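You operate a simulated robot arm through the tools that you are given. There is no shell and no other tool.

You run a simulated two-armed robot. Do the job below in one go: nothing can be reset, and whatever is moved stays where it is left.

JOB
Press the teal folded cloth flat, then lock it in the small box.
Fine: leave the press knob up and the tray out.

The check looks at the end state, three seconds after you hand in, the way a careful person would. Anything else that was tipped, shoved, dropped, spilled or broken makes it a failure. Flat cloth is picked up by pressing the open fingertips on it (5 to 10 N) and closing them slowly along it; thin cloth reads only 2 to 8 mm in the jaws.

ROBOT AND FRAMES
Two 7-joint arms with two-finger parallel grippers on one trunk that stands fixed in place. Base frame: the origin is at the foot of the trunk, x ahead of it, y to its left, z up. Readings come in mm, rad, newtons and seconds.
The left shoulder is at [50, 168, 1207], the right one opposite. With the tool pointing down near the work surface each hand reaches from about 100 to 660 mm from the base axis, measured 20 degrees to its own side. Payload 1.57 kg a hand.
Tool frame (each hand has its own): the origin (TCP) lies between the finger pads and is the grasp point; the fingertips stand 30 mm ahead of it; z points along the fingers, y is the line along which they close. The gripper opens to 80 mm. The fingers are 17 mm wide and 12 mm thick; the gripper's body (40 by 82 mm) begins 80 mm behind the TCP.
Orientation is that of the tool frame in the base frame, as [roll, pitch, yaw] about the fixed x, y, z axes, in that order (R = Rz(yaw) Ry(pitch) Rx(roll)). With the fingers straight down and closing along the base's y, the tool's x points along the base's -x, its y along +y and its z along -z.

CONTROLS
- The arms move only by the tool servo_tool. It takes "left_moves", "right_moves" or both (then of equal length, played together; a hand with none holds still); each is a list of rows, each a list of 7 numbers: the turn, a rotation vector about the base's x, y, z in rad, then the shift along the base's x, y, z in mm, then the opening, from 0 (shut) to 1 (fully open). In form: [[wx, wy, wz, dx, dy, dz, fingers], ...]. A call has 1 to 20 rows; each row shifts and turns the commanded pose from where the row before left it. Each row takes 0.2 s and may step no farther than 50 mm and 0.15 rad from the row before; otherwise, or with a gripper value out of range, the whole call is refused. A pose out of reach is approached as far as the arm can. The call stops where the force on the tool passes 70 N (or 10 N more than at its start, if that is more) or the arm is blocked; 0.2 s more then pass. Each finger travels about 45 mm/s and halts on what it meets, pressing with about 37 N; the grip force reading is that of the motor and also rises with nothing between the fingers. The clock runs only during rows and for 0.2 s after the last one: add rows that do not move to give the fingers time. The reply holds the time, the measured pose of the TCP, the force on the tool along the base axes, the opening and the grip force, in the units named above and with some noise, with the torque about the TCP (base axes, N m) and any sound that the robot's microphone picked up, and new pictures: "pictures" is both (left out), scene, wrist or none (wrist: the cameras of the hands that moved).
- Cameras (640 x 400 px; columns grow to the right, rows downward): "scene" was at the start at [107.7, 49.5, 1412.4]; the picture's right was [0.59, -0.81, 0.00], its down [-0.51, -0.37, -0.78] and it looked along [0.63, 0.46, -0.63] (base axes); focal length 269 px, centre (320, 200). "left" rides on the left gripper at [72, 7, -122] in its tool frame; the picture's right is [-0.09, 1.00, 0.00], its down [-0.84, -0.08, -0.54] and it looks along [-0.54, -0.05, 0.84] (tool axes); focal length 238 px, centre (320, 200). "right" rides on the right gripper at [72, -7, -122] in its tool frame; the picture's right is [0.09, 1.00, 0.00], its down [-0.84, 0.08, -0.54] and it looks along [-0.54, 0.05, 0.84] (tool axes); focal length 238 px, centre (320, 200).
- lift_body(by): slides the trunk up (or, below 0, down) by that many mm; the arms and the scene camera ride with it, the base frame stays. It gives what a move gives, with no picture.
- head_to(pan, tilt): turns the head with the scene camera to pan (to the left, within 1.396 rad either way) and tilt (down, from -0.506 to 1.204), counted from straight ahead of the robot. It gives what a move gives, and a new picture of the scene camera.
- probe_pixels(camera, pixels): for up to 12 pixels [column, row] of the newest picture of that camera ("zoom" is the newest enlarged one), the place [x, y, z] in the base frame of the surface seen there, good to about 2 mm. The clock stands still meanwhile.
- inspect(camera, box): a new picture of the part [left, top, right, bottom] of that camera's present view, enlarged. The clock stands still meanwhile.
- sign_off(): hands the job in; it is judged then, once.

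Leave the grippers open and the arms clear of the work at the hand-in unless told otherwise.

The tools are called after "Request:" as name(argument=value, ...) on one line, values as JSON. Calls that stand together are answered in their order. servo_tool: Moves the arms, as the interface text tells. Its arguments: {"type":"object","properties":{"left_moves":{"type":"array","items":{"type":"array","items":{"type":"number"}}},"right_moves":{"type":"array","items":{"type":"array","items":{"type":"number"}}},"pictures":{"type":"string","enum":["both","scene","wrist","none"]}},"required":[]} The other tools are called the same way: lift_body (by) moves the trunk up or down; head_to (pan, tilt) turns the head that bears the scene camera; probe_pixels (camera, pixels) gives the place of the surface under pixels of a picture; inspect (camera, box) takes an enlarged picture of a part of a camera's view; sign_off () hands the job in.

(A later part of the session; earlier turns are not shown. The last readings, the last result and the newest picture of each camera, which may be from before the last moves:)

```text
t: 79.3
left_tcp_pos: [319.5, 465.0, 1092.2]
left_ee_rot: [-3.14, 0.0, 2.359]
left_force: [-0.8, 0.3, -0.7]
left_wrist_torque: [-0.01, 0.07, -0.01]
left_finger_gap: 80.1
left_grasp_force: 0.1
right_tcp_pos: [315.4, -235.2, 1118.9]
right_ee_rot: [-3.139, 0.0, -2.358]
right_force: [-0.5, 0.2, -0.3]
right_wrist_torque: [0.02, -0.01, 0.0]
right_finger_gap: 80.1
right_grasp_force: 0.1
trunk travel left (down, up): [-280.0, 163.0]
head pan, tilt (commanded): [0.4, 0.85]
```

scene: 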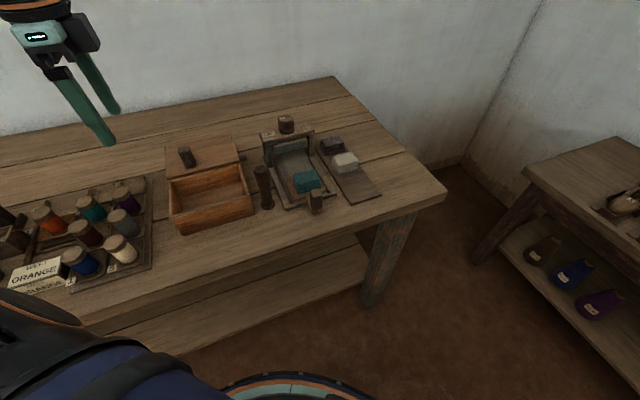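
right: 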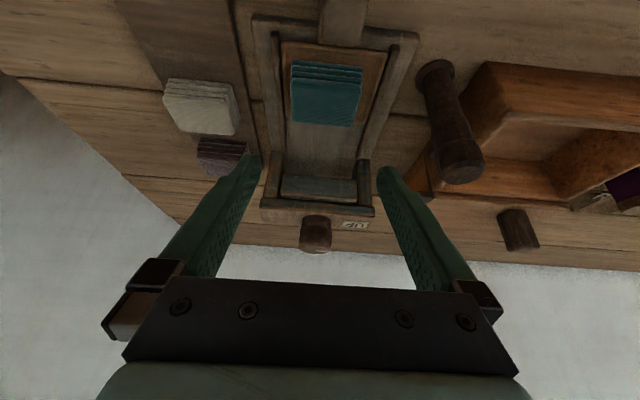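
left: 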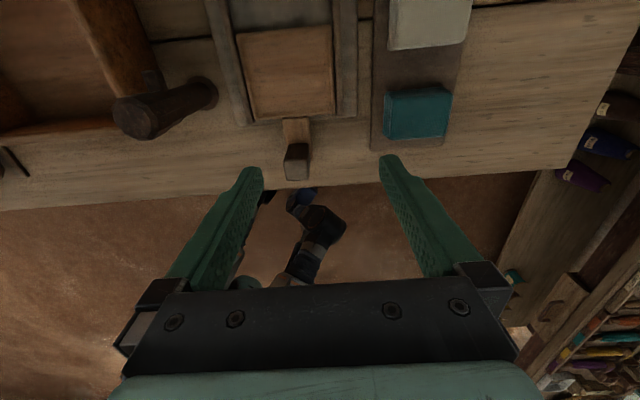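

Now a close look at the press with the cloth on the tray, and measuring the handle block precisely.

Request:
inspect(camera="scene", box=[250, 140, 350, 220])

Request:
inspect(camera="scene", box=[290, 170, 340, 220])

Request:
probe_pixels(camera="zoom", pixels=[[310, 165], [350, 150], [370, 165], [330, 180], [320, 240], [355, 240], [330, 290], [290, 270], [365, 210], [305, 200], [340, 165], [380, 290]])

```text
5.00 times, centred on (300, 180) of scene
```

zoom: 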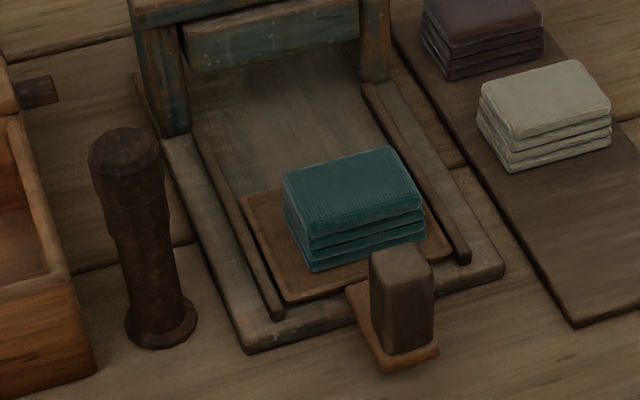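

```text
8.00 times, centred on (315, 195) of scene
```

zoom: 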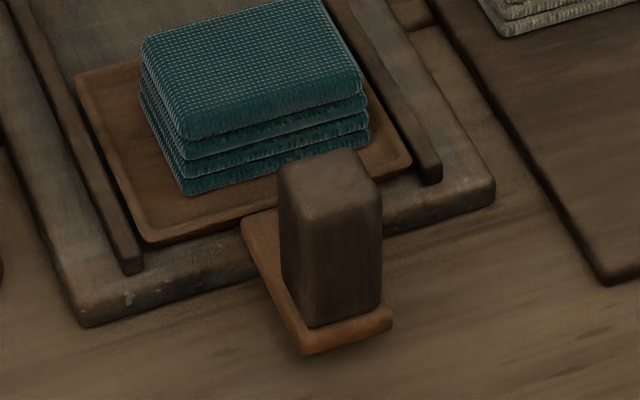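

```text
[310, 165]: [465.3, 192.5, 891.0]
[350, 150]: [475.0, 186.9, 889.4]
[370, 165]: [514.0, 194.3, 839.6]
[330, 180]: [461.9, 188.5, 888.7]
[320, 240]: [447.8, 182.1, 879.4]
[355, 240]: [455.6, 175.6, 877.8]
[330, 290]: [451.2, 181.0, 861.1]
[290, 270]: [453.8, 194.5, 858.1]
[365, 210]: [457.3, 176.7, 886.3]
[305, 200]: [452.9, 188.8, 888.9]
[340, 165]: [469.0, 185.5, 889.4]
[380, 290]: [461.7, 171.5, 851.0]
```

The handle block spans e≈183–206, d≈445–468, top 889, so its centre is ≈(461,185). I'll lower the trunk by 90 mm to suit the left arm, then bring the left hand (closing along d) over the handle.

Request:
lift_body(by=-90)

Request:
servo_tool(left_moves=[[0, 0, 0, 14, -28, 0, 0.7], [0, 0, 0, 14, -28, 0, 0.7], [0, 0, 0, 14, -28, 0, 0.7], [0, 0, 0, 14, -28, 0, 0.7], [0, 0, 0, 14, -28, 0, 0.7], [0, 0, 0, 14, -28, 0, 0.7], [0, 0, 0, 14, -28, 0, 0.7], [0, 0, 0, 14, -28, 0, 0.7], [0, 0, 0, 14, -28, 0, 0.7], [0, 0, 0, 14, -29, 0, 0.7], [0, 0, 0, 0, 0, 0, 0.7]], pictures="both")

```text
t: 80.6
left_tcp_pos: [320.4, 465.6, 1002.5]
left_ee_rot: [-3.139, 0.002, 2.359]
left_force: [0.1, -0.7, 0.2]
left_wrist_torque: [0.01, 0.02, -0.01]
left_finger_gap: 79.9
left_grasp_force: 0.0
right_tcp_pos: [315.3, -235.3, 1029.1]
right_ee_rot: [-3.138, -0.002, -2.357]
right_force: [-0.4, 0.5, 0.6]
right_wrist_torque: [-0.07, 0.01, 0.0]
right_finger_gap: 79.7
right_grasp_force: 0.1
trunk travel left (down, up): [-190.0, 253.0]
head pan, tilt (commanded): [0.4, 0.85]
```

```text
t: 83.0
left_tcp_pos: [458.7, 183.9, 1001.2]
left_ee_rot: [-3.139, 0.001, 2.361]
left_force: [-1.2, 0.4, -0.8]
left_wrist_torque: [0.0, 0.01, 0.0]
left_finger_gap: 55.9
left_grasp_force: 0.1
right_tcp_pos: [316.5, -234.6, 1028.4]
right_ee_rot: [-3.138, -0.002, -2.356]
right_force: [1.6, 0.0, 0.5]
right_wrist_torque: [0.0, 0.02, 0.0]
right_finger_gap: 80.0
right_grasp_force: 0.1
trunk travel left (down, up): [-190.0, 253.0]
head pan, tilt (commanded): [0.4, 0.85]
```

scene: 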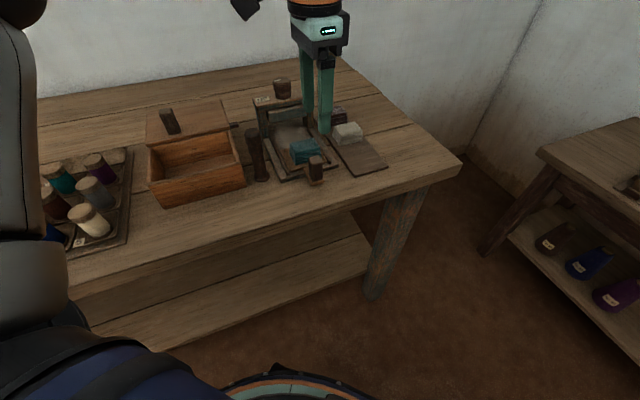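
left: 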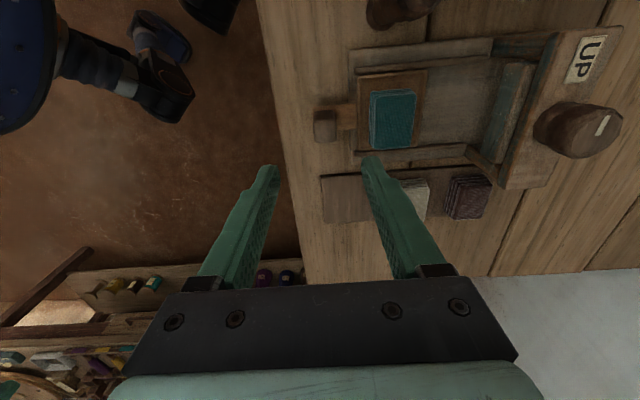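

The left hand is above the handle. I'll verify the handle and cloth positions with the left wrist camera.

Request:
probe_pixels(camera="left", pixels=[[316, 112], [333, 112], [333, 138], [317, 139], [325, 125], [346, 118], [372, 95], [415, 93], [412, 147], [372, 147], [573, 130], [600, 120]])

Request:
inspect(camera="left", box=[300, 20, 640, 230])

```text
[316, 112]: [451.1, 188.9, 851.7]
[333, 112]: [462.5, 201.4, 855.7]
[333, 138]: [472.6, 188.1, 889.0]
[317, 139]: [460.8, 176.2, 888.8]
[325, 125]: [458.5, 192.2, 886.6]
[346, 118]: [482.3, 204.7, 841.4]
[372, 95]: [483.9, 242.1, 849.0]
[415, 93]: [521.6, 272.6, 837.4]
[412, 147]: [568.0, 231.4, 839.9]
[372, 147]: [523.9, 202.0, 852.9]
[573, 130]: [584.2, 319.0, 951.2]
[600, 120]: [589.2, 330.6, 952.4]
```

```text
1.88 times, centred on (470, 125) of left
```

zoom: 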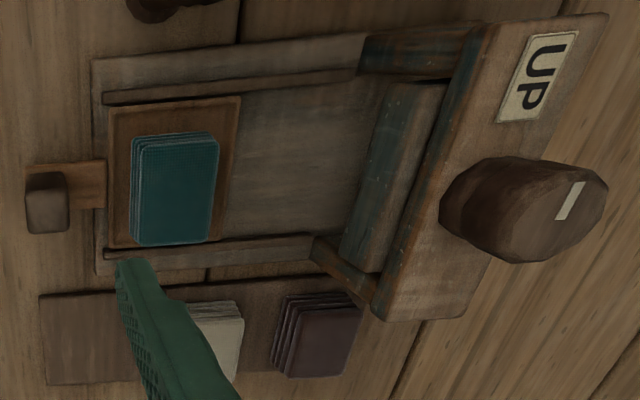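

The handle centre is ≈(461.5,187), the cloth is fully on the tray. Descend around the handle to z≈884.

Request:
servo_tool(left_moves=[[0, 0, 0, 0.5, 0.5, -20, 0.7], [0, 0, 0, 0.5, 0.5, -20, 0.7], [0, 0, 0, 0.5, 0.5, -20, 0.7], [0, 0, 0, 0.5, 0.5, -20, 0.7], [0, 0, 0, 0, 0, -20, 0.7], [0, 0, 0, 0, 0, -17, 0.7], [0, 0, 0, 0, 0, 0, 0.7]], pictures="both")

```text
t: 84.6
left_tcp_pos: [460.7, 187.7, 884.6]
left_ee_rot: [-3.141, 0.0, 2.359]
left_force: [0.2, 0.1, 0.3]
left_wrist_torque: [0.01, 0.0, 0.04]
left_finger_gap: 56.0
left_grasp_force: 0.0
right_tcp_pos: [317.4, -235.2, 1028.5]
right_ee_rot: [-3.14, -0.001, -2.355]
right_force: [-0.2, 0.4, 0.0]
right_wrist_torque: [-0.01, 0.02, -0.02]
right_finger_gap: 80.1
right_grasp_force: 0.2
trunk travel left (down, up): [-190.0, 253.0]
head pan, tilt (commanded): [0.4, 0.85]
```

scene: 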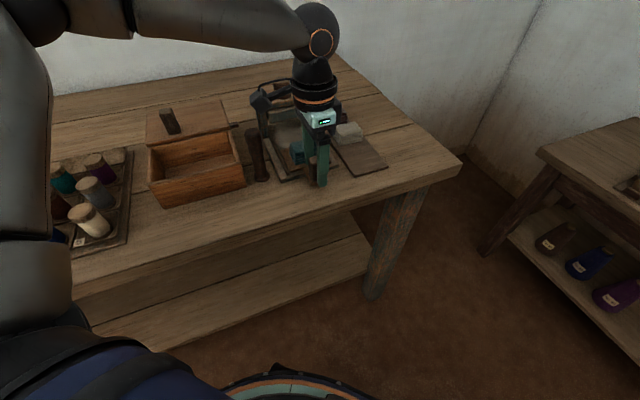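
left: 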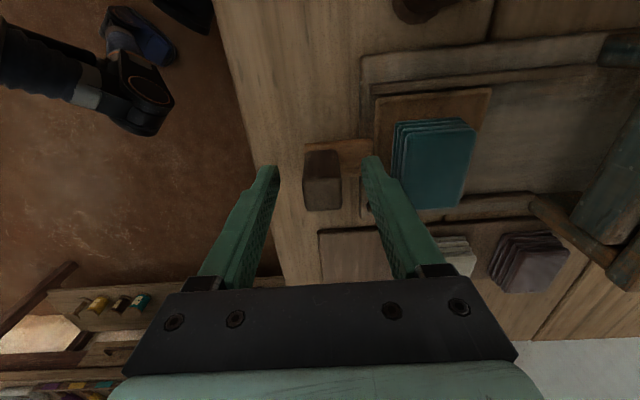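

The handle sits between the fingertips. Close on it.

Request:
servo_tool(left_moves=[[0, 0, 0, 0, 0, 0, 0.55], [0, 0, 0, 0, 0, 0, 0.42], [0, 0, 0, 0, 0, 0, 0.32], [0, 0, 0, 0, 0, 0, 0.25], [0, 0, 0, 0, 0, 0, 0.2], [0, 0, 0, 0, 0, 0, 0.2]], pictures="none")

```text
t: 86.0
left_tcp_pos: [462.1, 189.3, 883.6]
left_ee_rot: [-3.141, 0.0, 2.361]
left_force: [5.7, 4.6, 0.8]
left_wrist_torque: [0.32, -0.15, -0.01]
left_finger_gap: 23.6
left_grasp_force: 34.1
right_tcp_pos: [315.7, -235.5, 1028.2]
right_ee_rot: [-3.138, -0.001, -2.357]
right_force: [-0.1, -0.6, 0.9]
right_wrist_torque: [0.01, 0.02, 0.01]
right_finger_gap: 80.0
right_grasp_force: 0.1
trunk travel left (down, up): [-190.0, 253.0]
head pan, tilt (commanded): [0.4, 0.85]
```

Gripped (23.6 mm). Push the tray in along +d, 50 mm first.

Request:
servo_tool(left_moves=[[0, 0, 0, 3.54, 3.54, 0, 0.2], [0, 0, 0, 3.54, 3.54, 0, 0.2], [0, 0, 0, 3.54, 3.54, 0, 0.2], [0, 0, 0, 3.54, 3.54, 0, 0.2], [0, 0, 0, 3.54, 3.54, 0, 0.2], [0, 0, 0, 3.54, 3.54, 0, 0.2], [0, 0, 0, 3.54, 3.54, 0, 0.2], [0, 0, 0, 3.54, 3.54, 0, 0.2], [0, 0, 0, 3.54, 3.54, 0, 0.2], [0, 0, 0, 3.54, 3.54, 0, 0.2]], pictures="both")

```text
t: 88.2
left_tcp_pos: [496.5, 223.5, 884.7]
left_ee_rot: [-3.141, -0.001, 2.363]
left_force: [-2.5, 2.6, -3.5]
left_wrist_torque: [0.05, -0.41, -0.14]
left_finger_gap: 23.8
left_grasp_force: 35.4
right_tcp_pos: [315.1, -234.3, 1028.6]
right_ee_rot: [-3.137, -0.002, -2.356]
right_force: [0.4, 0.3, 0.0]
right_wrist_torque: [0.0, 0.0, 0.0]
right_finger_gap: 80.1
right_grasp_force: 0.1
trunk travel left (down, up): [-190.0, 253.0]
head pan, tilt (commanded): [0.4, 0.85]
```

scene: 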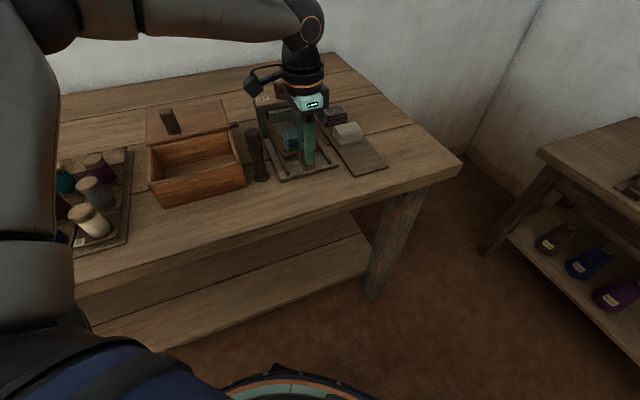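
left: 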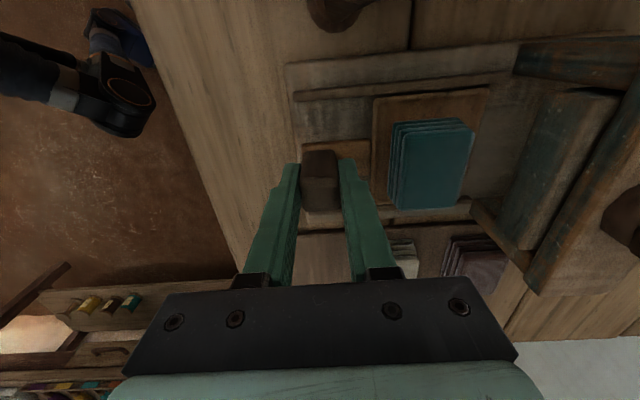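

The tray slides in with the cloth. Continue 40 mm.

Request:
servo_tool(left_moves=[[0, 0, 0, 3.54, 3.54, 0, 0.2], [0, 0, 0, 3.54, 3.54, 0, 0.2], [0, 0, 0, 3.54, 3.54, 0, 0.2], [0, 0, 0, 3.54, 3.54, 0, 0.2], [0, 0, 0, 3.54, 3.54, 0, 0.2], [0, 0, 0, 3.54, 3.54, 0, 0.2], [0, 0, 0, 3.54, 3.54, 0, 0.2], [0, 0, 0, 3.54, 3.54, 0, 0.2]], pictures="both")

```text
t: 90.0
left_tcp_pos: [524.6, 250.0, 884.2]
left_ee_rot: [-3.14, 0.001, 2.359]
left_force: [-0.7, 1.1, -1.8]
left_wrist_torque: [0.59, 0.41, -0.05]
left_finger_gap: 23.6
left_grasp_force: 35.8
right_tcp_pos: [315.9, -234.3, 1029.2]
right_ee_rot: [-3.139, -0.001, -2.355]
right_force: [0.2, 0.5, 0.0]
right_wrist_torque: [0.03, 0.0, -0.03]
right_finger_gap: 79.8
right_grasp_force: 0.0
trunk travel left (down, up): [-190.0, 253.0]
head pan, tilt (commanded): [0.4, 0.85]
```

scene: 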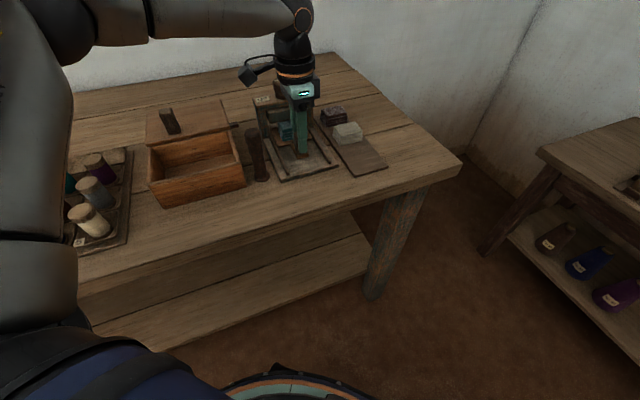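
left: 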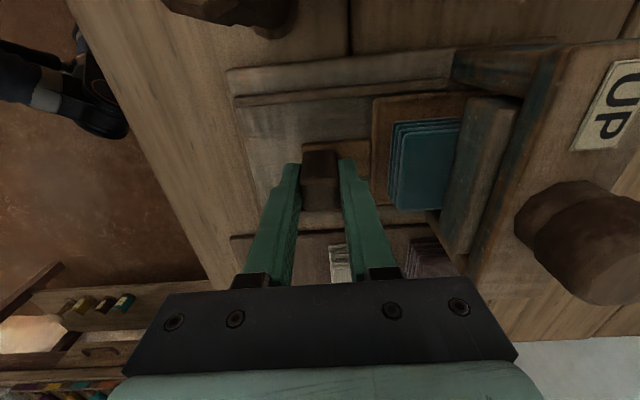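

Tray has moved 88 mm; about 30 mm more to be centred under the platen. Continue carefully.

Request:
servo_tool(left_moves=[[0, 0, 0, 2.83, 2.83, 0, 0.2], [0, 0, 0, 2.83, 2.83, 0, 0.2], [0, 0, 0, 2.83, 2.83, 0, 0.2], [0, 0, 0, 2.83, 2.83, 0, 0.2], [0, 0, 0, 2.83, 2.83, 0, 0.2], [0, 0, 0, 2.83, 2.83, 0, 0.2]], pictures="both")

```text
t: 91.4
left_tcp_pos: [542.4, 267.9, 884.6]
left_ee_rot: [-3.141, 0.0, 2.361]
left_force: [-2.7, 2.4, -4.2]
left_wrist_torque: [0.07, -0.51, -0.03]
left_finger_gap: 23.5
left_grasp_force: 35.9
right_tcp_pos: [316.0, -234.8, 1029.3]
right_ee_rot: [-3.137, 0.0, -2.356]
right_force: [-0.1, 0.4, -0.8]
right_wrist_torque: [0.0, 0.0, 0.02]
right_finger_gap: 80.1
right_grasp_force: 0.0
trunk travel left (down, up): [-190.0, 253.0]
head pan, tilt (commanded): [0.4, 0.85]
```

scene: 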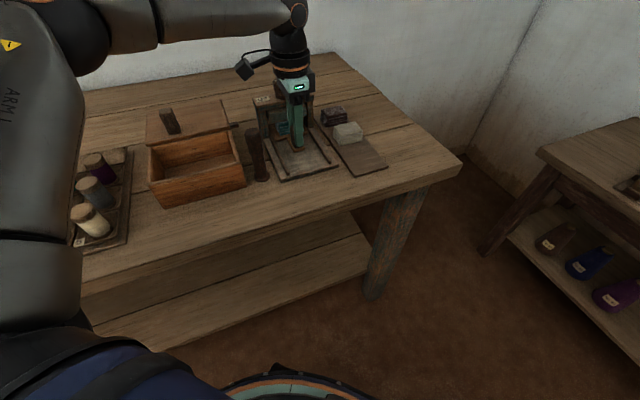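
left: 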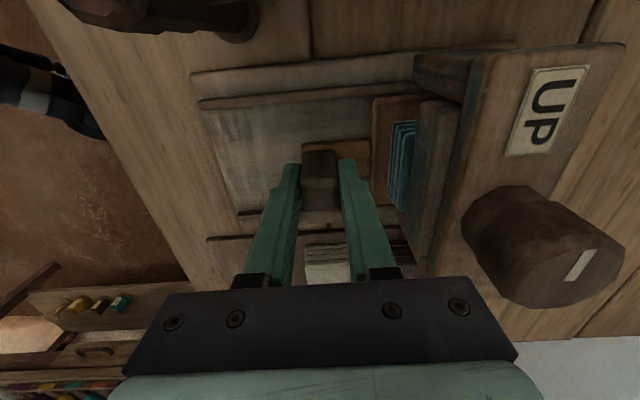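

Moved 112 mm so far with little resistance. A few more small steps to find the stop.

Request:
servo_tool(left_moves=[[0, 0, 0, 1.8, 1.8, 0, 0.2], [0, 0, 0, 1.8, 1.8, 0, 0.2], [0, 0, 0, 1.8, 1.8, 0, 0.2], [0, 0, 0, 1.8, 1.8, 0, 0.2]], pictures="both")

```text
t: 92.4
left_tcp_pos: [547.2, 274.4, 885.8]
left_ee_rot: [-3.138, 0.0, 2.358]
left_force: [-11.5, -3.0, -6.6]
left_wrist_torque: [-0.15, -1.05, 0.0]
left_finger_gap: 23.8
left_grasp_force: 35.5
right_tcp_pos: [314.8, -235.4, 1029.1]
right_ee_rot: [-3.136, 0.0, -2.357]
right_force: [-0.4, -1.0, -0.6]
right_wrist_torque: [0.02, -0.04, 0.01]
right_finger_gap: 80.1
right_grasp_force: 0.2
trunk travel left (down, up): [-190.0, 253.0]
head pan, tilt (commanded): [0.4, 0.85]
```

scene: 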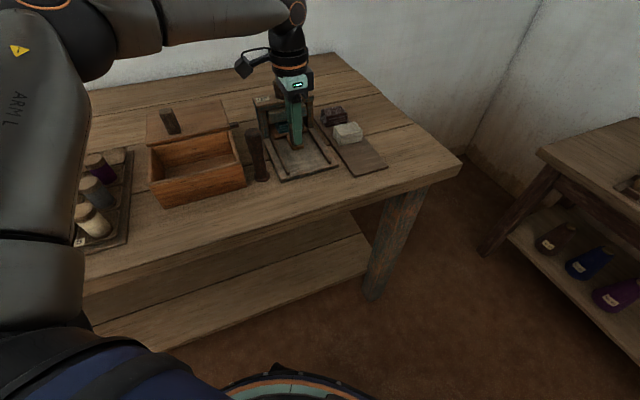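
left: 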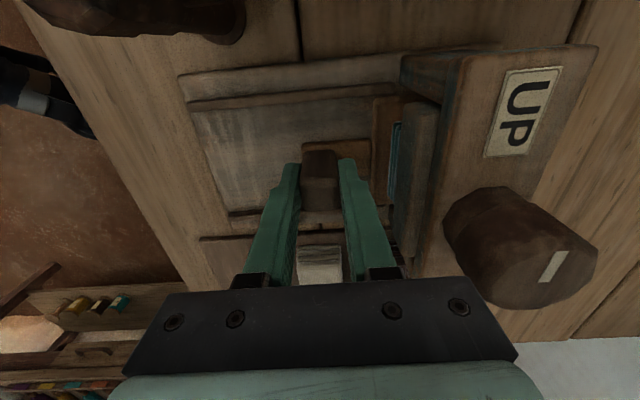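

Resistance appears (≈ −12 N) after 120 mm — likely the end stop. One more small push to confirm.

Request:
servo_tool(left_moves=[[0, 0, 0, 1.4, 1.4, 0, 0.2], [0, 0, 0, 1.4, 1.4, 0, 0.2], [0, 0, 0, 0, 0, 0, 0.2]], pictures="none")

Request:
inspect(camera="left", box=[300, 30, 620, 260])

Request:
inspect(camera="scene", box=[235, 70, 365, 190])

```text
t: 93.2
left_tcp_pos: [548.2, 274.4, 883.9]
left_ee_rot: [-3.132, -0.004, 2.355]
left_force: [-29.0, -16.2, -9.4]
left_wrist_torque: [0.61, -0.65, -0.15]
left_finger_gap: 23.8
left_grasp_force: 35.8
right_tcp_pos: [314.5, -236.0, 1028.5]
right_ee_rot: [-3.136, 0.002, -2.356]
right_force: [-1.0, -0.5, -0.1]
right_wrist_torque: [0.0, -0.02, -0.02]
right_finger_gap: 80.1
right_grasp_force: 0.1
trunk travel left (down, up): [-190.0, 253.0]
head pan, tilt (commanded): [0.4, 0.85]
```

```text
1.74 times, centred on (460, 145) of left
```

zoom: 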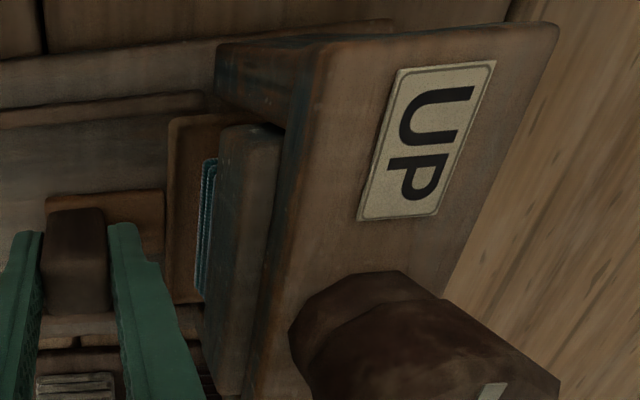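

```text
3.33 times, centred on (300, 130) of scene
```

zoom: 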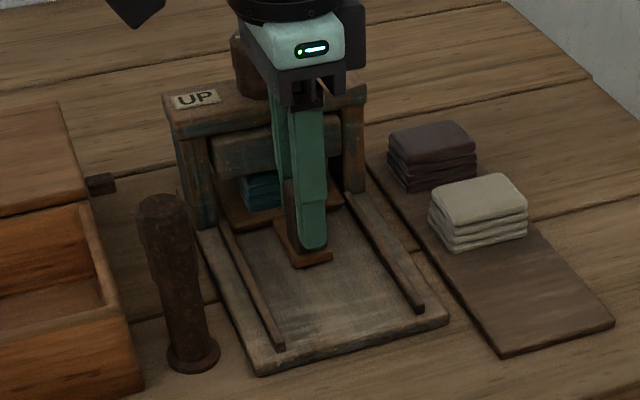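

The tray is at its stop with the cloth under the platen. Relax the push, open a little and rise straight up.

Request:
servo_tool(left_moves=[[0, 0, 0, -2, -2, 0, 0.2], [0, 0, 0, 0, 0, 0, 0.3], [0, 0, 0, 0, 0, 0, 0.4], [0, 0, 0, 0, 0, 0, 0.5], [0, 0, 0, 0, 0, 0, 0.5], [0, 0, 0, 0, 0, 10, 0.5], [0, 0, 0, 0, 0, 25, 0.5], [0, 0, 0, 0, 0, 30, 0.5], [0, 0, 0, 0, 0, 30, 0.5], [0, 0, 0, 0, 0, 30, 0.6]], pictures="both")

```text
t: 95.4
left_tcp_pos: [537.8, 276.8, 1002.5]
left_ee_rot: [-3.14, 0.0, 2.36]
left_force: [-0.6, -0.5, -0.1]
left_wrist_torque: [0.03, -0.03, 0.02]
left_finger_gap: 48.2
left_grasp_force: 0.2
left hand out of reach, approached as far as the arm can: row 9, 10
right_tcp_pos: [315.9, -235.5, 1027.4]
right_ee_rot: [-3.138, -0.002, -2.354]
right_force: [-0.2, -0.6, -0.7]
right_wrist_torque: [0.01, -0.03, 0.0]
right_finger_gap: 80.0
right_grasp_force: 0.1
trunk travel left (down, up): [-190.0, 253.0]
head pan, tilt (commanded): [0.4, 0.85]
```

scene: 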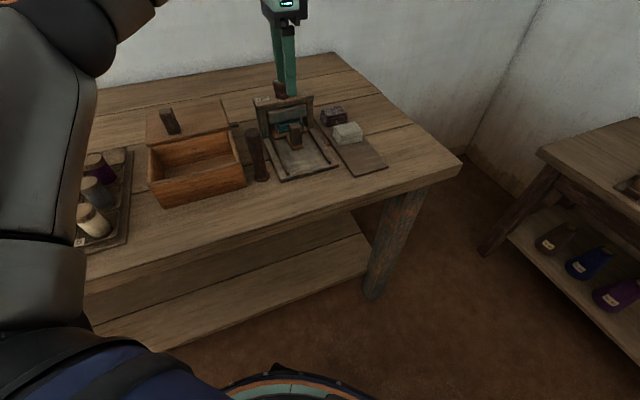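
left: 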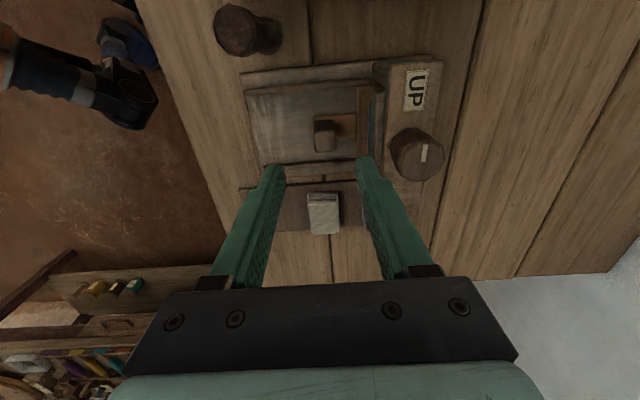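

The hand is clear. I'll look closely at the knob from above.

Request:
inspect(camera="left", box=[365, 55, 475, 195])

Request:
probe_pixels(camera="zoom", pixels=[[340, 230], [300, 235], [340, 280], [300, 280], [320, 215], [285, 260], [365, 255], [330, 300], [320, 255], [310, 120], [215, 200], [250, 260]])

```text
2.86 times, centred on (420, 125) of left
```

zoom: 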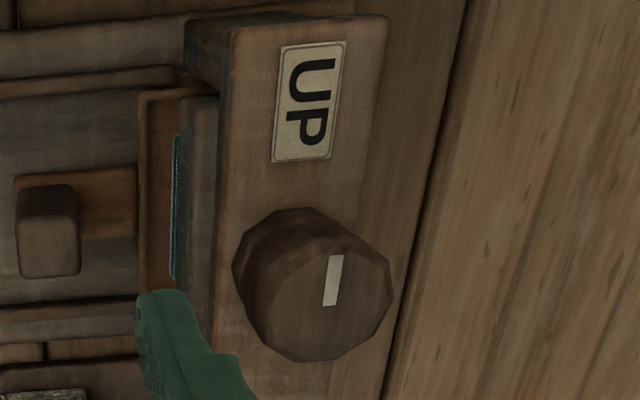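

```text
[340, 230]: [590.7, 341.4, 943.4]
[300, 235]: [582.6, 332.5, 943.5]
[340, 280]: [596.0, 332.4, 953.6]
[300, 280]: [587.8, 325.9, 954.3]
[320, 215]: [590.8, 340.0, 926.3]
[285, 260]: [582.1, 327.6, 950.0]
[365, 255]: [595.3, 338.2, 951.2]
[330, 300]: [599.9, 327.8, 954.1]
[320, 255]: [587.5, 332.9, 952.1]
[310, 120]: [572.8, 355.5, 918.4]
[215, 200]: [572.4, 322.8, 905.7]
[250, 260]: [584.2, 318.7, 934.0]
```

The knob is a round ~39 mm dial centred ≈(600.5,324.5), with its mark pointing at UP. It's a bit beyond the left hand's straight-down reach, so I'll lean the fingers 0.2 rad outward and raise the trunk 44 mm. First turn to yaw ≈3.75 so there's room for a clockwise quarter turn.

Request:
lift_body(by=44)

Request:
servo_tool(left_moves=[[0, 0, 0.1395, 0, 0, 0, 1], [0, 0, 0.1395, 0, 0, 0, 1], [0, 0, 0.1395, 0, 0, 0, 1], [0, 0, 0.1395, 0, 0, 0, 1], [0, 0, 0.1395, 0, 0, 0, 1], [0, 0, 0.1395, 0, 0, 0, 1], [0, 0, 0.1395, 0, 0, 0, 1], [0, 0, 0.1395, 0, 0, 0, 1], [0, 0, 0.1395, 0, 0, 0, 1], [0, 0, 0.1395, 0, 0, 0, 1], [-0.017, -0.0985, 0, 0, 0, 0, 1], [-0.017, -0.0985, 0, 0, 0, 0, 1], [0, 0, 0, 15, 12, -9, 1], [0, 0, 0, 15, 12, -9, 1], [0, 0, 0, 15, 12, -9, 1], [0, 0, 0, 14.5, 12, -9, 1], [0, 0, 0, 0, 0, 0, 1]], pictures="both")

```text
t: 96.3
left_tcp_pos: [538.0, 278.3, 1046.6]
left_ee_rot: [-3.14, 0.001, 2.362]
left_force: [-0.7, -0.5, 0.1]
left_wrist_torque: [0.02, -0.04, -0.02]
left_finger_gap: 47.8
left_grasp_force: 0.1
right_tcp_pos: [315.8, -235.0, 1073.8]
right_ee_rot: [-3.137, -0.002, -2.356]
right_force: [-0.5, 0.0, -0.1]
right_wrist_torque: [0.0, 0.02, -0.02]
right_finger_gap: 80.2
right_grasp_force: 0.1
trunk travel left (down, up): [-234.0, 209.0]
head pan, tilt (commanded): [0.4, 0.85]
```

```text
t: 99.9
left_tcp_pos: [597.6, 325.0, 1010.3]
left_ee_rot: [-2.996, 0.141, -2.518]
left_force: [0.8, 0.8, -0.8]
left_wrist_torque: [-0.03, 0.0, -0.04]
left_finger_gap: 80.0
left_grasp_force: 0.0
right_tcp_pos: [313.9, -235.9, 1073.3]
right_ee_rot: [-3.138, -0.002, -2.355]
right_force: [-0.6, 0.9, 0.8]
right_wrist_torque: [-0.02, 0.0, -0.01]
right_finger_gap: 80.0
right_grasp_force: 0.2
trunk travel left (down, up): [-234.0, 209.0]
head pan, tilt (commanded): [0.4, 0.85]
```

scene: 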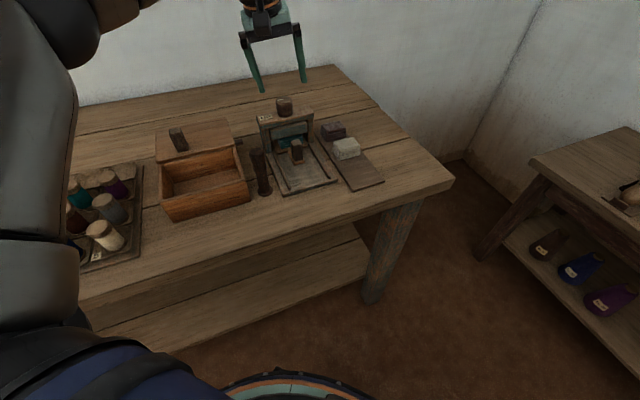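
left: 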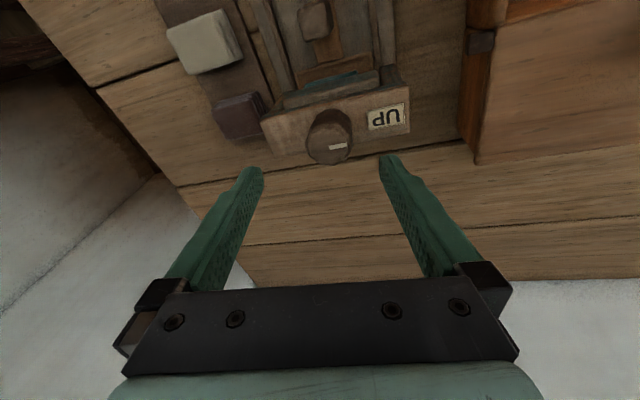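

In position above the knob with the lean. I'll measure the knob's top rim from this camera.

Request:
inspect(camera="left", box=[295, 90, 365, 175])

Request:
probe_pixels(camera="left", pixels=[[312, 140], [350, 140], [330, 160], [330, 130], [316, 155], [346, 155], [330, 146], [322, 115], [310, 128], [345, 125]])

```text
4.71 times, centred on (330, 132) of left
```

zoom: 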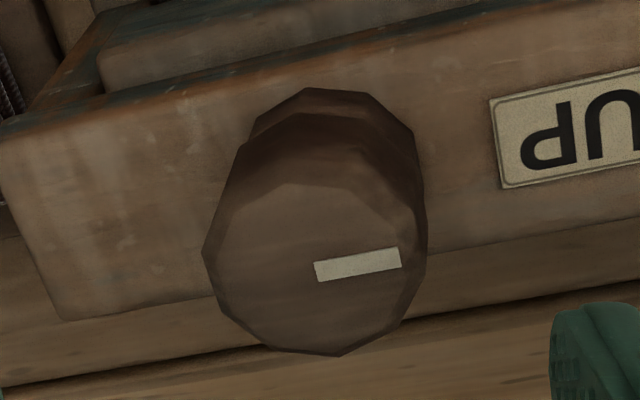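

```text
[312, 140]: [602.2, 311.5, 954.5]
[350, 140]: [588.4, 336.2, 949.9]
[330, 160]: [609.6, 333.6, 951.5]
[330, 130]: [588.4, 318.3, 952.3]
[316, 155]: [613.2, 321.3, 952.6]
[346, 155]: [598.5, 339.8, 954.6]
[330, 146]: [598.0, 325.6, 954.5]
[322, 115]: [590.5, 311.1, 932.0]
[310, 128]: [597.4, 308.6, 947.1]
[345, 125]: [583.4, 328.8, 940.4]
```

The knob's centre is ≈(598,325), radius ≈17. Descend vertically to TCP z≈954 (tips ≈ 924, head top 918).

Request:
servo_tool(left_moves=[[0, 0, 0, -1.2, 0.2, -15, 1], [0, 0, 0, -1.2, 0.2, -15, 1], [0, 0, 0, 0, 0, -14, 1], [0, 0, 0, 0, 0, -12, 1], [0, 0, 0, 0, 0, 0, 1]], pictures="both")

```text
t: 101.1
left_tcp_pos: [594.4, 325.1, 954.7]
left_ee_rot: [-2.997, 0.144, -2.516]
left_force: [-0.1, 1.2, 5.7]
left_wrist_torque: [0.23, 0.14, -0.05]
left_finger_gap: 79.7
left_grasp_force: 0.0
right_tcp_pos: [315.7, -236.0, 1073.1]
right_ee_rot: [-3.136, 0.0, -2.358]
right_force: [-0.8, 0.2, -0.1]
right_wrist_torque: [0.0, 0.0, 0.02]
right_finger_gap: 79.6
right_grasp_force: 0.0
trunk travel left (down, up): [-234.0, 209.0]
head pan, tilt (commanded): [0.4, 0.85]
```

scene: 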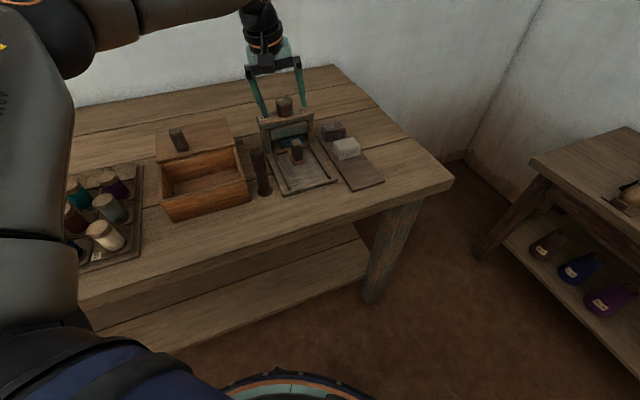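
left: 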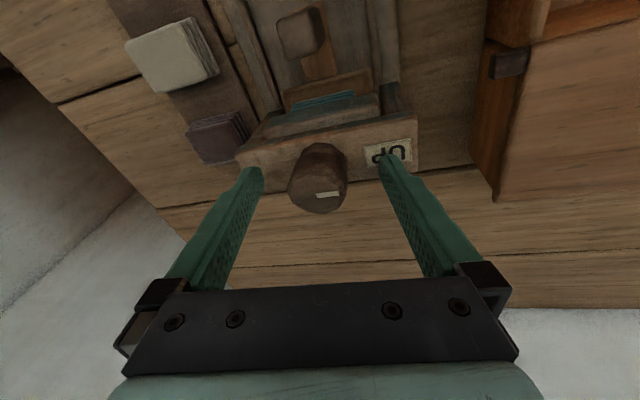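

One tip lightly touches the head (5.7 N) because of the lean. Raise 5 mm and close on the knob gently.

Request:
servo_tool(left_moves=[[0, 0, 0, 0, 0, 5, 1], [0, 0, 0, 0, 0, 0, 0.85], [0, 0, 0, 0, 0, 0, 0.7], [0, 0, 0, 0, 0, 0, 0.55], [0, 0, 0, 0, 0, 0, 0.45], [0, 0, 0, 0, 0, 0, 0.38], [0, 0, 0, 0, 0, 0, 0.32], [0, 0, 0, 0, 0, 0, 0.3]], pictures="wrist")

```text
t: 102.9
left_tcp_pos: [594.8, 325.0, 960.1]
left_ee_rot: [-2.998, 0.14, -2.521]
left_force: [6.0, -5.1, 0.0]
left_wrist_torque: [0.4, 0.2, -0.1]
left_finger_gap: 39.7
left_grasp_force: 45.5
right_tcp_pos: [317.0, -235.5, 1071.8]
right_ee_rot: [-3.137, -0.003, -2.356]
right_force: [0.0, 0.3, 0.0]
right_wrist_torque: [0.0, -0.01, -0.02]
right_finger_gap: 80.1
right_grasp_force: 0.0
trunk travel left (down, up): [-234.0, 209.0]
head pan, tilt (commanded): [0.4, 0.85]
```

left: 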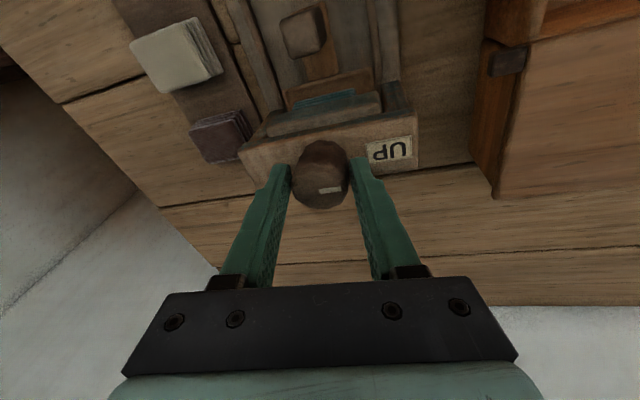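

Gripped at 39.7 mm. Test turn: 0.3 rad clockwise (seen from above) about the tool axis, watching the torque and the mark.

Request:
servo_tool(left_moves=[[0.0196, -0.0036, -0.098, 0, 0, 0, 0.3], [0.0196, -0.0036, -0.098, 0, 0, 0, 0.3], [0.0196, -0.0036, -0.098, 0, 0, 0, 0.3], [0, 0, 0, 0, 0, 0, 0.3]], pictures="both")

```text
t: 103.9
left_tcp_pos: [595.8, 324.6, 960.7]
left_ee_rot: [-3.047, 0.177, -2.823]
left_force: [4.9, -3.6, 1.5]
left_wrist_torque: [0.53, 0.57, -0.03]
left_finger_gap: 38.6
left_grasp_force: 44.3
right_tcp_pos: [316.2, -236.0, 1071.5]
right_ee_rot: [-3.138, -0.003, -2.356]
right_force: [0.4, 0.1, 0.3]
right_wrist_torque: [0.02, -0.01, 0.02]
right_finger_gap: 79.9
right_grasp_force: 0.1
trunk travel left (down, up): [-234.0, 209.0]
head pan, tilt (commanded): [0.4, 0.85]
```

scene: 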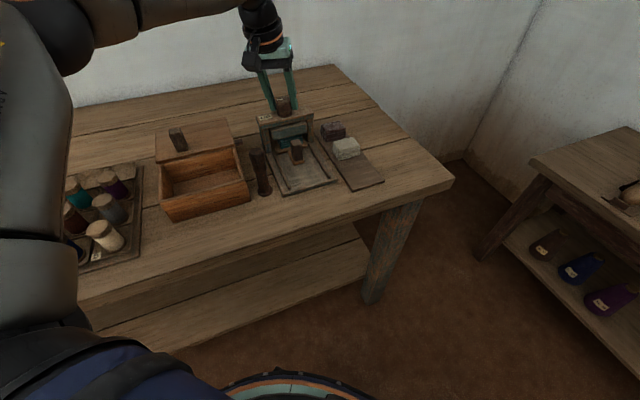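
left: 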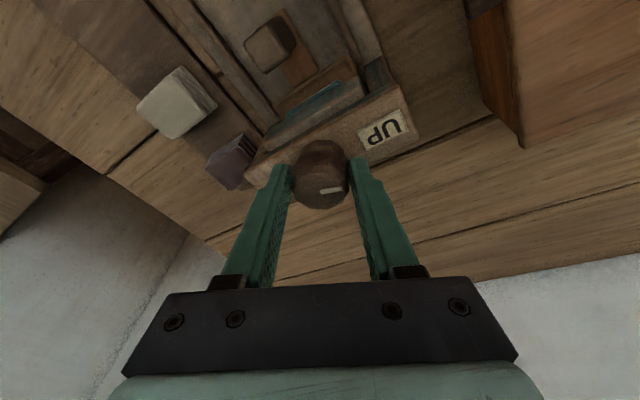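

The mark keeps its place relative to the hand, so the knob turned with it, easily. Continue clockwise 0.6 rad and look at the platen.

Request:
servo_tool(left_moves=[[0.0196, -0.0036, -0.098, 0, 0, 0, 0.3], [0.0196, -0.0036, -0.098, 0, 0, 0, 0.3], [0.0196, -0.0036, -0.098, 0, 0, 0, 0.3], [0.0196, -0.0036, -0.098, 0, 0, 0, 0.3], [0.0196, -0.0036, -0.098, 0, 0, 0, 0.3], [0.0196, -0.0036, -0.098, 0, 0, 0, 0.3]], pictures="wrist")

Request:
inspect(camera="scene", box=[235, 70, 365, 190])

```text
t: 105.3
left_tcp_pos: [594.7, 326.7, 959.8]
left_ee_rot: [3.123, 0.202, 2.856]
left_force: [-1.1, 3.1, -0.4]
left_wrist_torque: [-1.72, -0.3, 0.04]
left_finger_gap: 36.3
left_grasp_force: 42.6
right_tcp_pos: [316.5, -233.9, 1072.7]
right_ee_rot: [-3.137, 0.0, -2.356]
right_force: [-0.5, -0.1, 0.2]
right_wrist_torque: [0.05, -0.04, 0.0]
right_finger_gap: 79.9
right_grasp_force: 0.0
trunk travel left (down, up): [-234.0, 209.0]
head pan, tilt (commanded): [0.4, 0.85]
```

left: 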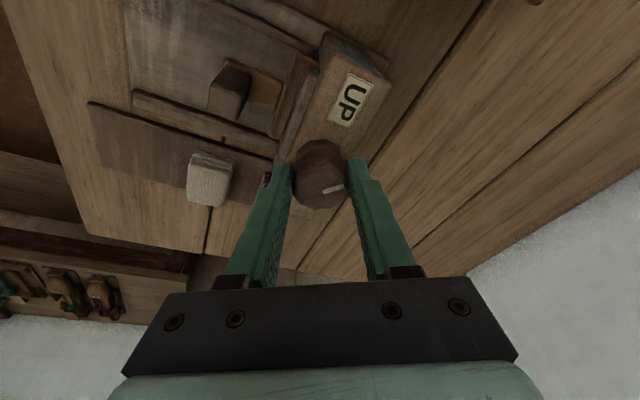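

```text
3.33 times, centred on (300, 130) of scene
```

zoom: 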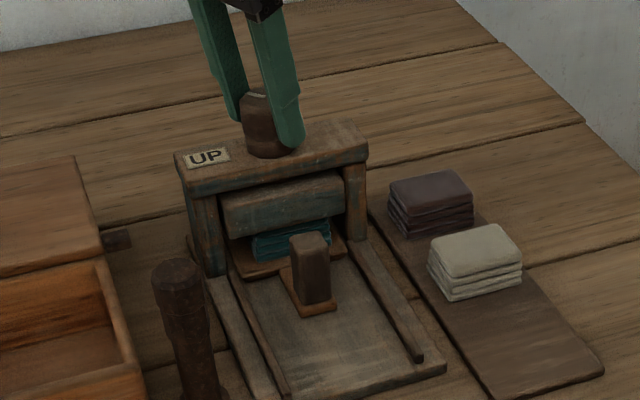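

The platen seems to be coming down slightly and the knob follows. Continue clockwise another 0.6 rad.

Request:
servo_tool(left_moves=[[0.0196, -0.0036, -0.098, 0, 0, 0, 0.3], [0.0196, -0.0036, -0.098, 0, 0, 0, 0.3], [0.0196, -0.0036, -0.098, 0, 0, 0, 0.3], [0.0196, -0.0036, -0.098, 0, 0, 0, 0.3], [0.0196, -0.0036, -0.098, 0, 0, 0, 0.3], [0.0196, -0.0036, -0.098, 0, 0, 0, 0.3]], pictures="wrist")

Request:
inspect(camera="scene", box=[235, 70, 365, 190])

```text
t: 106.7
left_tcp_pos: [595.1, 328.0, 958.8]
left_ee_rot: [3.009, 0.156, 2.245]
left_force: [8.3, 17.8, 3.9]
left_wrist_torque: [-1.27, 0.08, 0.12]
left_finger_gap: 38.9
left_grasp_force: 44.1
right_tcp_pos: [315.8, -233.2, 1074.4]
right_ee_rot: [-3.136, -0.002, -2.357]
right_force: [-0.1, -0.1, -0.5]
right_wrist_torque: [-0.03, 0.03, 0.01]
right_finger_gap: 79.8
right_grasp_force: 0.1
trunk travel left (down, up): [-234.0, 209.0]
head pan, tilt (commanded): [0.4, 0.85]
```

left: 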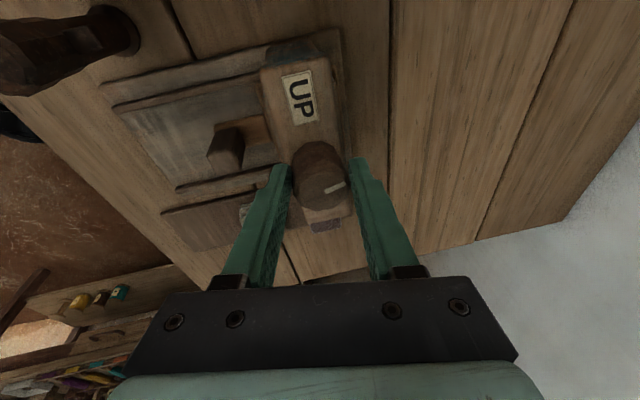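

```text
3.33 times, centred on (300, 130) of scene
```

zoom: 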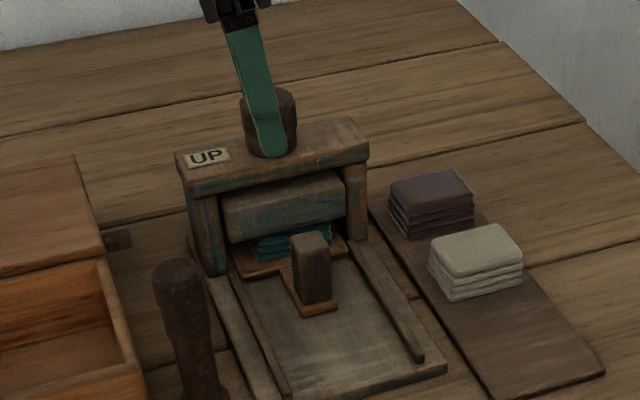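

Turned ≈1.5 rad so far. I'll check the platen's height and cloth thickness.

Request:
inspect(camera="scene", box=[265, 100, 325, 160])

Request:
probe_pixels(camera="zoom", pixels=[[200, 160], [200, 200], [200, 230], [230, 265], [250, 275], [350, 240], [200, 110], [200, 290], [240, 250], [340, 260], [220, 150], [330, 185]])

```text
6.67 times, centred on (295, 130) of scene
```

zoom: 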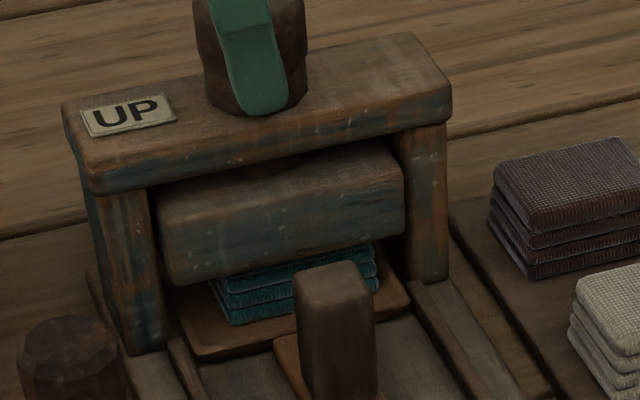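

```text
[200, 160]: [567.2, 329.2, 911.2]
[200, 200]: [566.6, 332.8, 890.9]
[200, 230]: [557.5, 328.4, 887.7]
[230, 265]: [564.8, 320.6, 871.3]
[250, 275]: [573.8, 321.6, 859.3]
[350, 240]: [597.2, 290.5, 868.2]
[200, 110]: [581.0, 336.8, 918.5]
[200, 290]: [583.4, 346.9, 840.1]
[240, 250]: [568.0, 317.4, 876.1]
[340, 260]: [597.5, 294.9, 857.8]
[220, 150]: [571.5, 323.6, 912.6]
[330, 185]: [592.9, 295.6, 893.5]
```

The platen's underside is now at ≈868, just touching the cloth top. So clockwise lowers it. I'll centre the hand a bit (+2.5 mm in y, to relax the side force) and keep turning.

Request:
servo_tool(left_moves=[[0, 0, 0, 0.5, 2.5, 0, 0.3], [0.0196, -0.0036, -0.098, 0, 0, 0, 0.3], [0.0196, -0.0036, -0.098, 0, 0, 0, 0.3], [0.0196, -0.0036, -0.098, 0, 0, 0, 0.3], [0.0196, -0.0036, -0.098, 0, 0, 0, 0.3], [0.0196, -0.0036, -0.098, 0, 0, 0, 0.3], [0, 0, 0, 0, 0, 0, 0.3]], pictures="wrist")

Request:
inspect(camera="scene", box=[265, 100, 325, 160])

```text
t: 108.3
left_tcp_pos: [598.3, 328.9, 959.6]
left_ee_rot: [2.953, 0.075, 1.75]
left_force: [18.6, 12.8, 4.5]
left_wrist_torque: [-1.09, 0.35, 0.12]
left_finger_gap: 39.9
left_grasp_force: 45.1
right_tcp_pos: [316.3, -234.4, 1073.1]
right_ee_rot: [-3.138, -0.005, -2.356]
right_force: [0.5, 0.1, -0.4]
right_wrist_torque: [0.0, -0.02, 0.01]
right_finger_gap: 79.9
right_grasp_force: 0.0
trunk travel left (down, up): [-234.0, 209.0]
head pan, tilt (commanded): [0.4, 0.85]
```

left: 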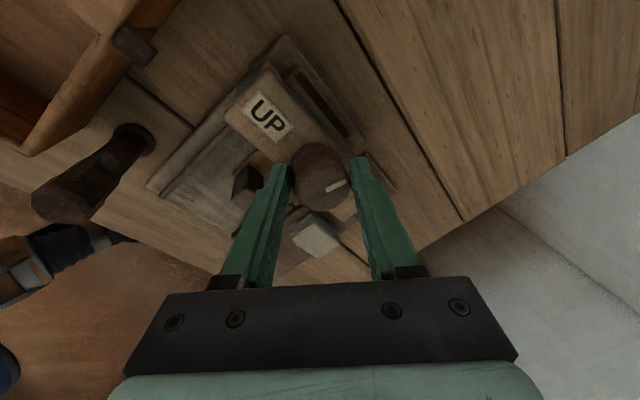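

```text
6.67 times, centred on (295, 130) of scene
```

zoom: 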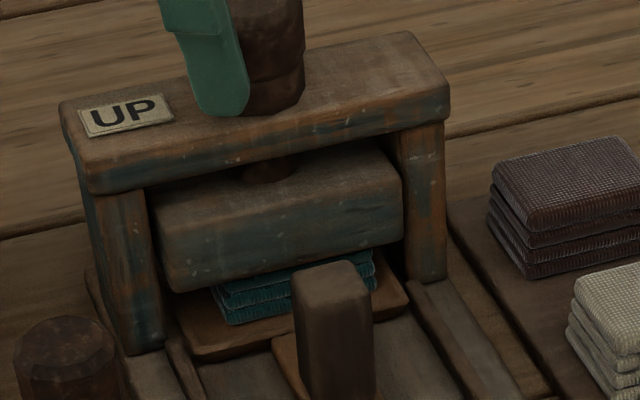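

The platen keeps lowering. Recentre (+2.5,+1.5) and continue clockwise 0.8 rad.

Request:
servo_tool(left_moves=[[0, 0, 0, 2.5, 1.5, 0, 0.3], [0.0196, -0.0036, -0.098, 0, 0, 0, 0.3], [0.0196, -0.0036, -0.098, 0, 0, 0, 0.3], [0.0196, -0.0036, -0.098, 0, 0, 0, 0.3], [0.0196, -0.0036, -0.098, 0, 0, 0, 0.3], [0.0196, -0.0036, -0.098, 0, 0, 0, 0.3], [0.0196, -0.0036, -0.098, 0, 0, 0, 0.3], [0.0196, -0.0036, -0.098, 0, 0, 0, 0.3], [0.0196, -0.0036, -0.098, 0, 0, 0, 0.3], [0, 0, 0, 0, 0, 0, 0.3]], pictures="wrist")

Request:
inspect(camera="scene", box=[265, 100, 325, 160])

```text
t: 110.5
left_tcp_pos: [597.9, 328.1, 960.2]
left_ee_rot: [2.959, -0.083, 0.962]
left_force: [16.2, -3.8, 0.3]
left_wrist_torque: [0.14, 0.51, 0.4]
left_finger_gap: 40.4
left_grasp_force: 44.4
right_tcp_pos: [317.6, -235.7, 1072.5]
right_ee_rot: [-3.139, -0.002, -2.356]
right_force: [0.1, 0.0, -0.5]
right_wrist_torque: [-0.01, 0.02, 0.0]
right_finger_gap: 79.9
right_grasp_force: 0.1
trunk travel left (down, up): [-234.0, 209.0]
head pan, tilt (commanded): [0.4, 0.85]
```

left: 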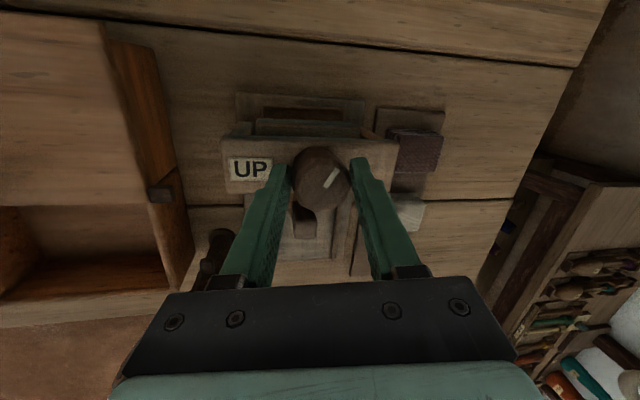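

```text
6.67 times, centred on (295, 130) of scene
```

zoom: 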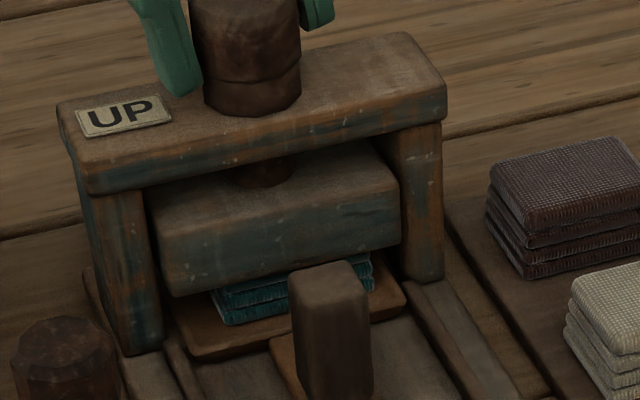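

The mark has slipped relative to the fingers (torque 0.4 N·m): the cloth is resisting. Let me zoom on the knob's top to see the mark's real angle.

Request:
inspect(camera="left", box=[280, 130, 365, 220])

Request:
probe_pixels(camera="zoom", pixels=[[305, 190], [375, 230], [345, 260], [395, 195], [250, 150], [310, 300], [310, 130], [250, 250], [385, 270], [310, 215]])

```text
4.44 times, centred on (322, 175) of left
```

zoom: 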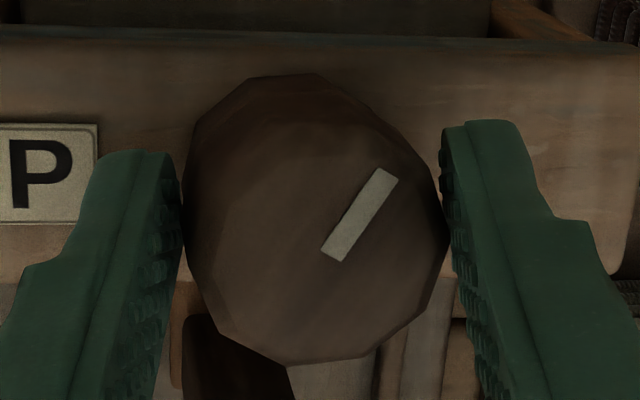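

```text
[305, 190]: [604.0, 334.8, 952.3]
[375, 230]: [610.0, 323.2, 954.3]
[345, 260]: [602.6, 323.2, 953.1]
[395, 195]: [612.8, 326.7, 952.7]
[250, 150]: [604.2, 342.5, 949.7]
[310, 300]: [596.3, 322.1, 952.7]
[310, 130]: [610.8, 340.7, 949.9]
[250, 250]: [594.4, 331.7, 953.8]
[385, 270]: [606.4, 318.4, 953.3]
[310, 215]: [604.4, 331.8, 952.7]
```

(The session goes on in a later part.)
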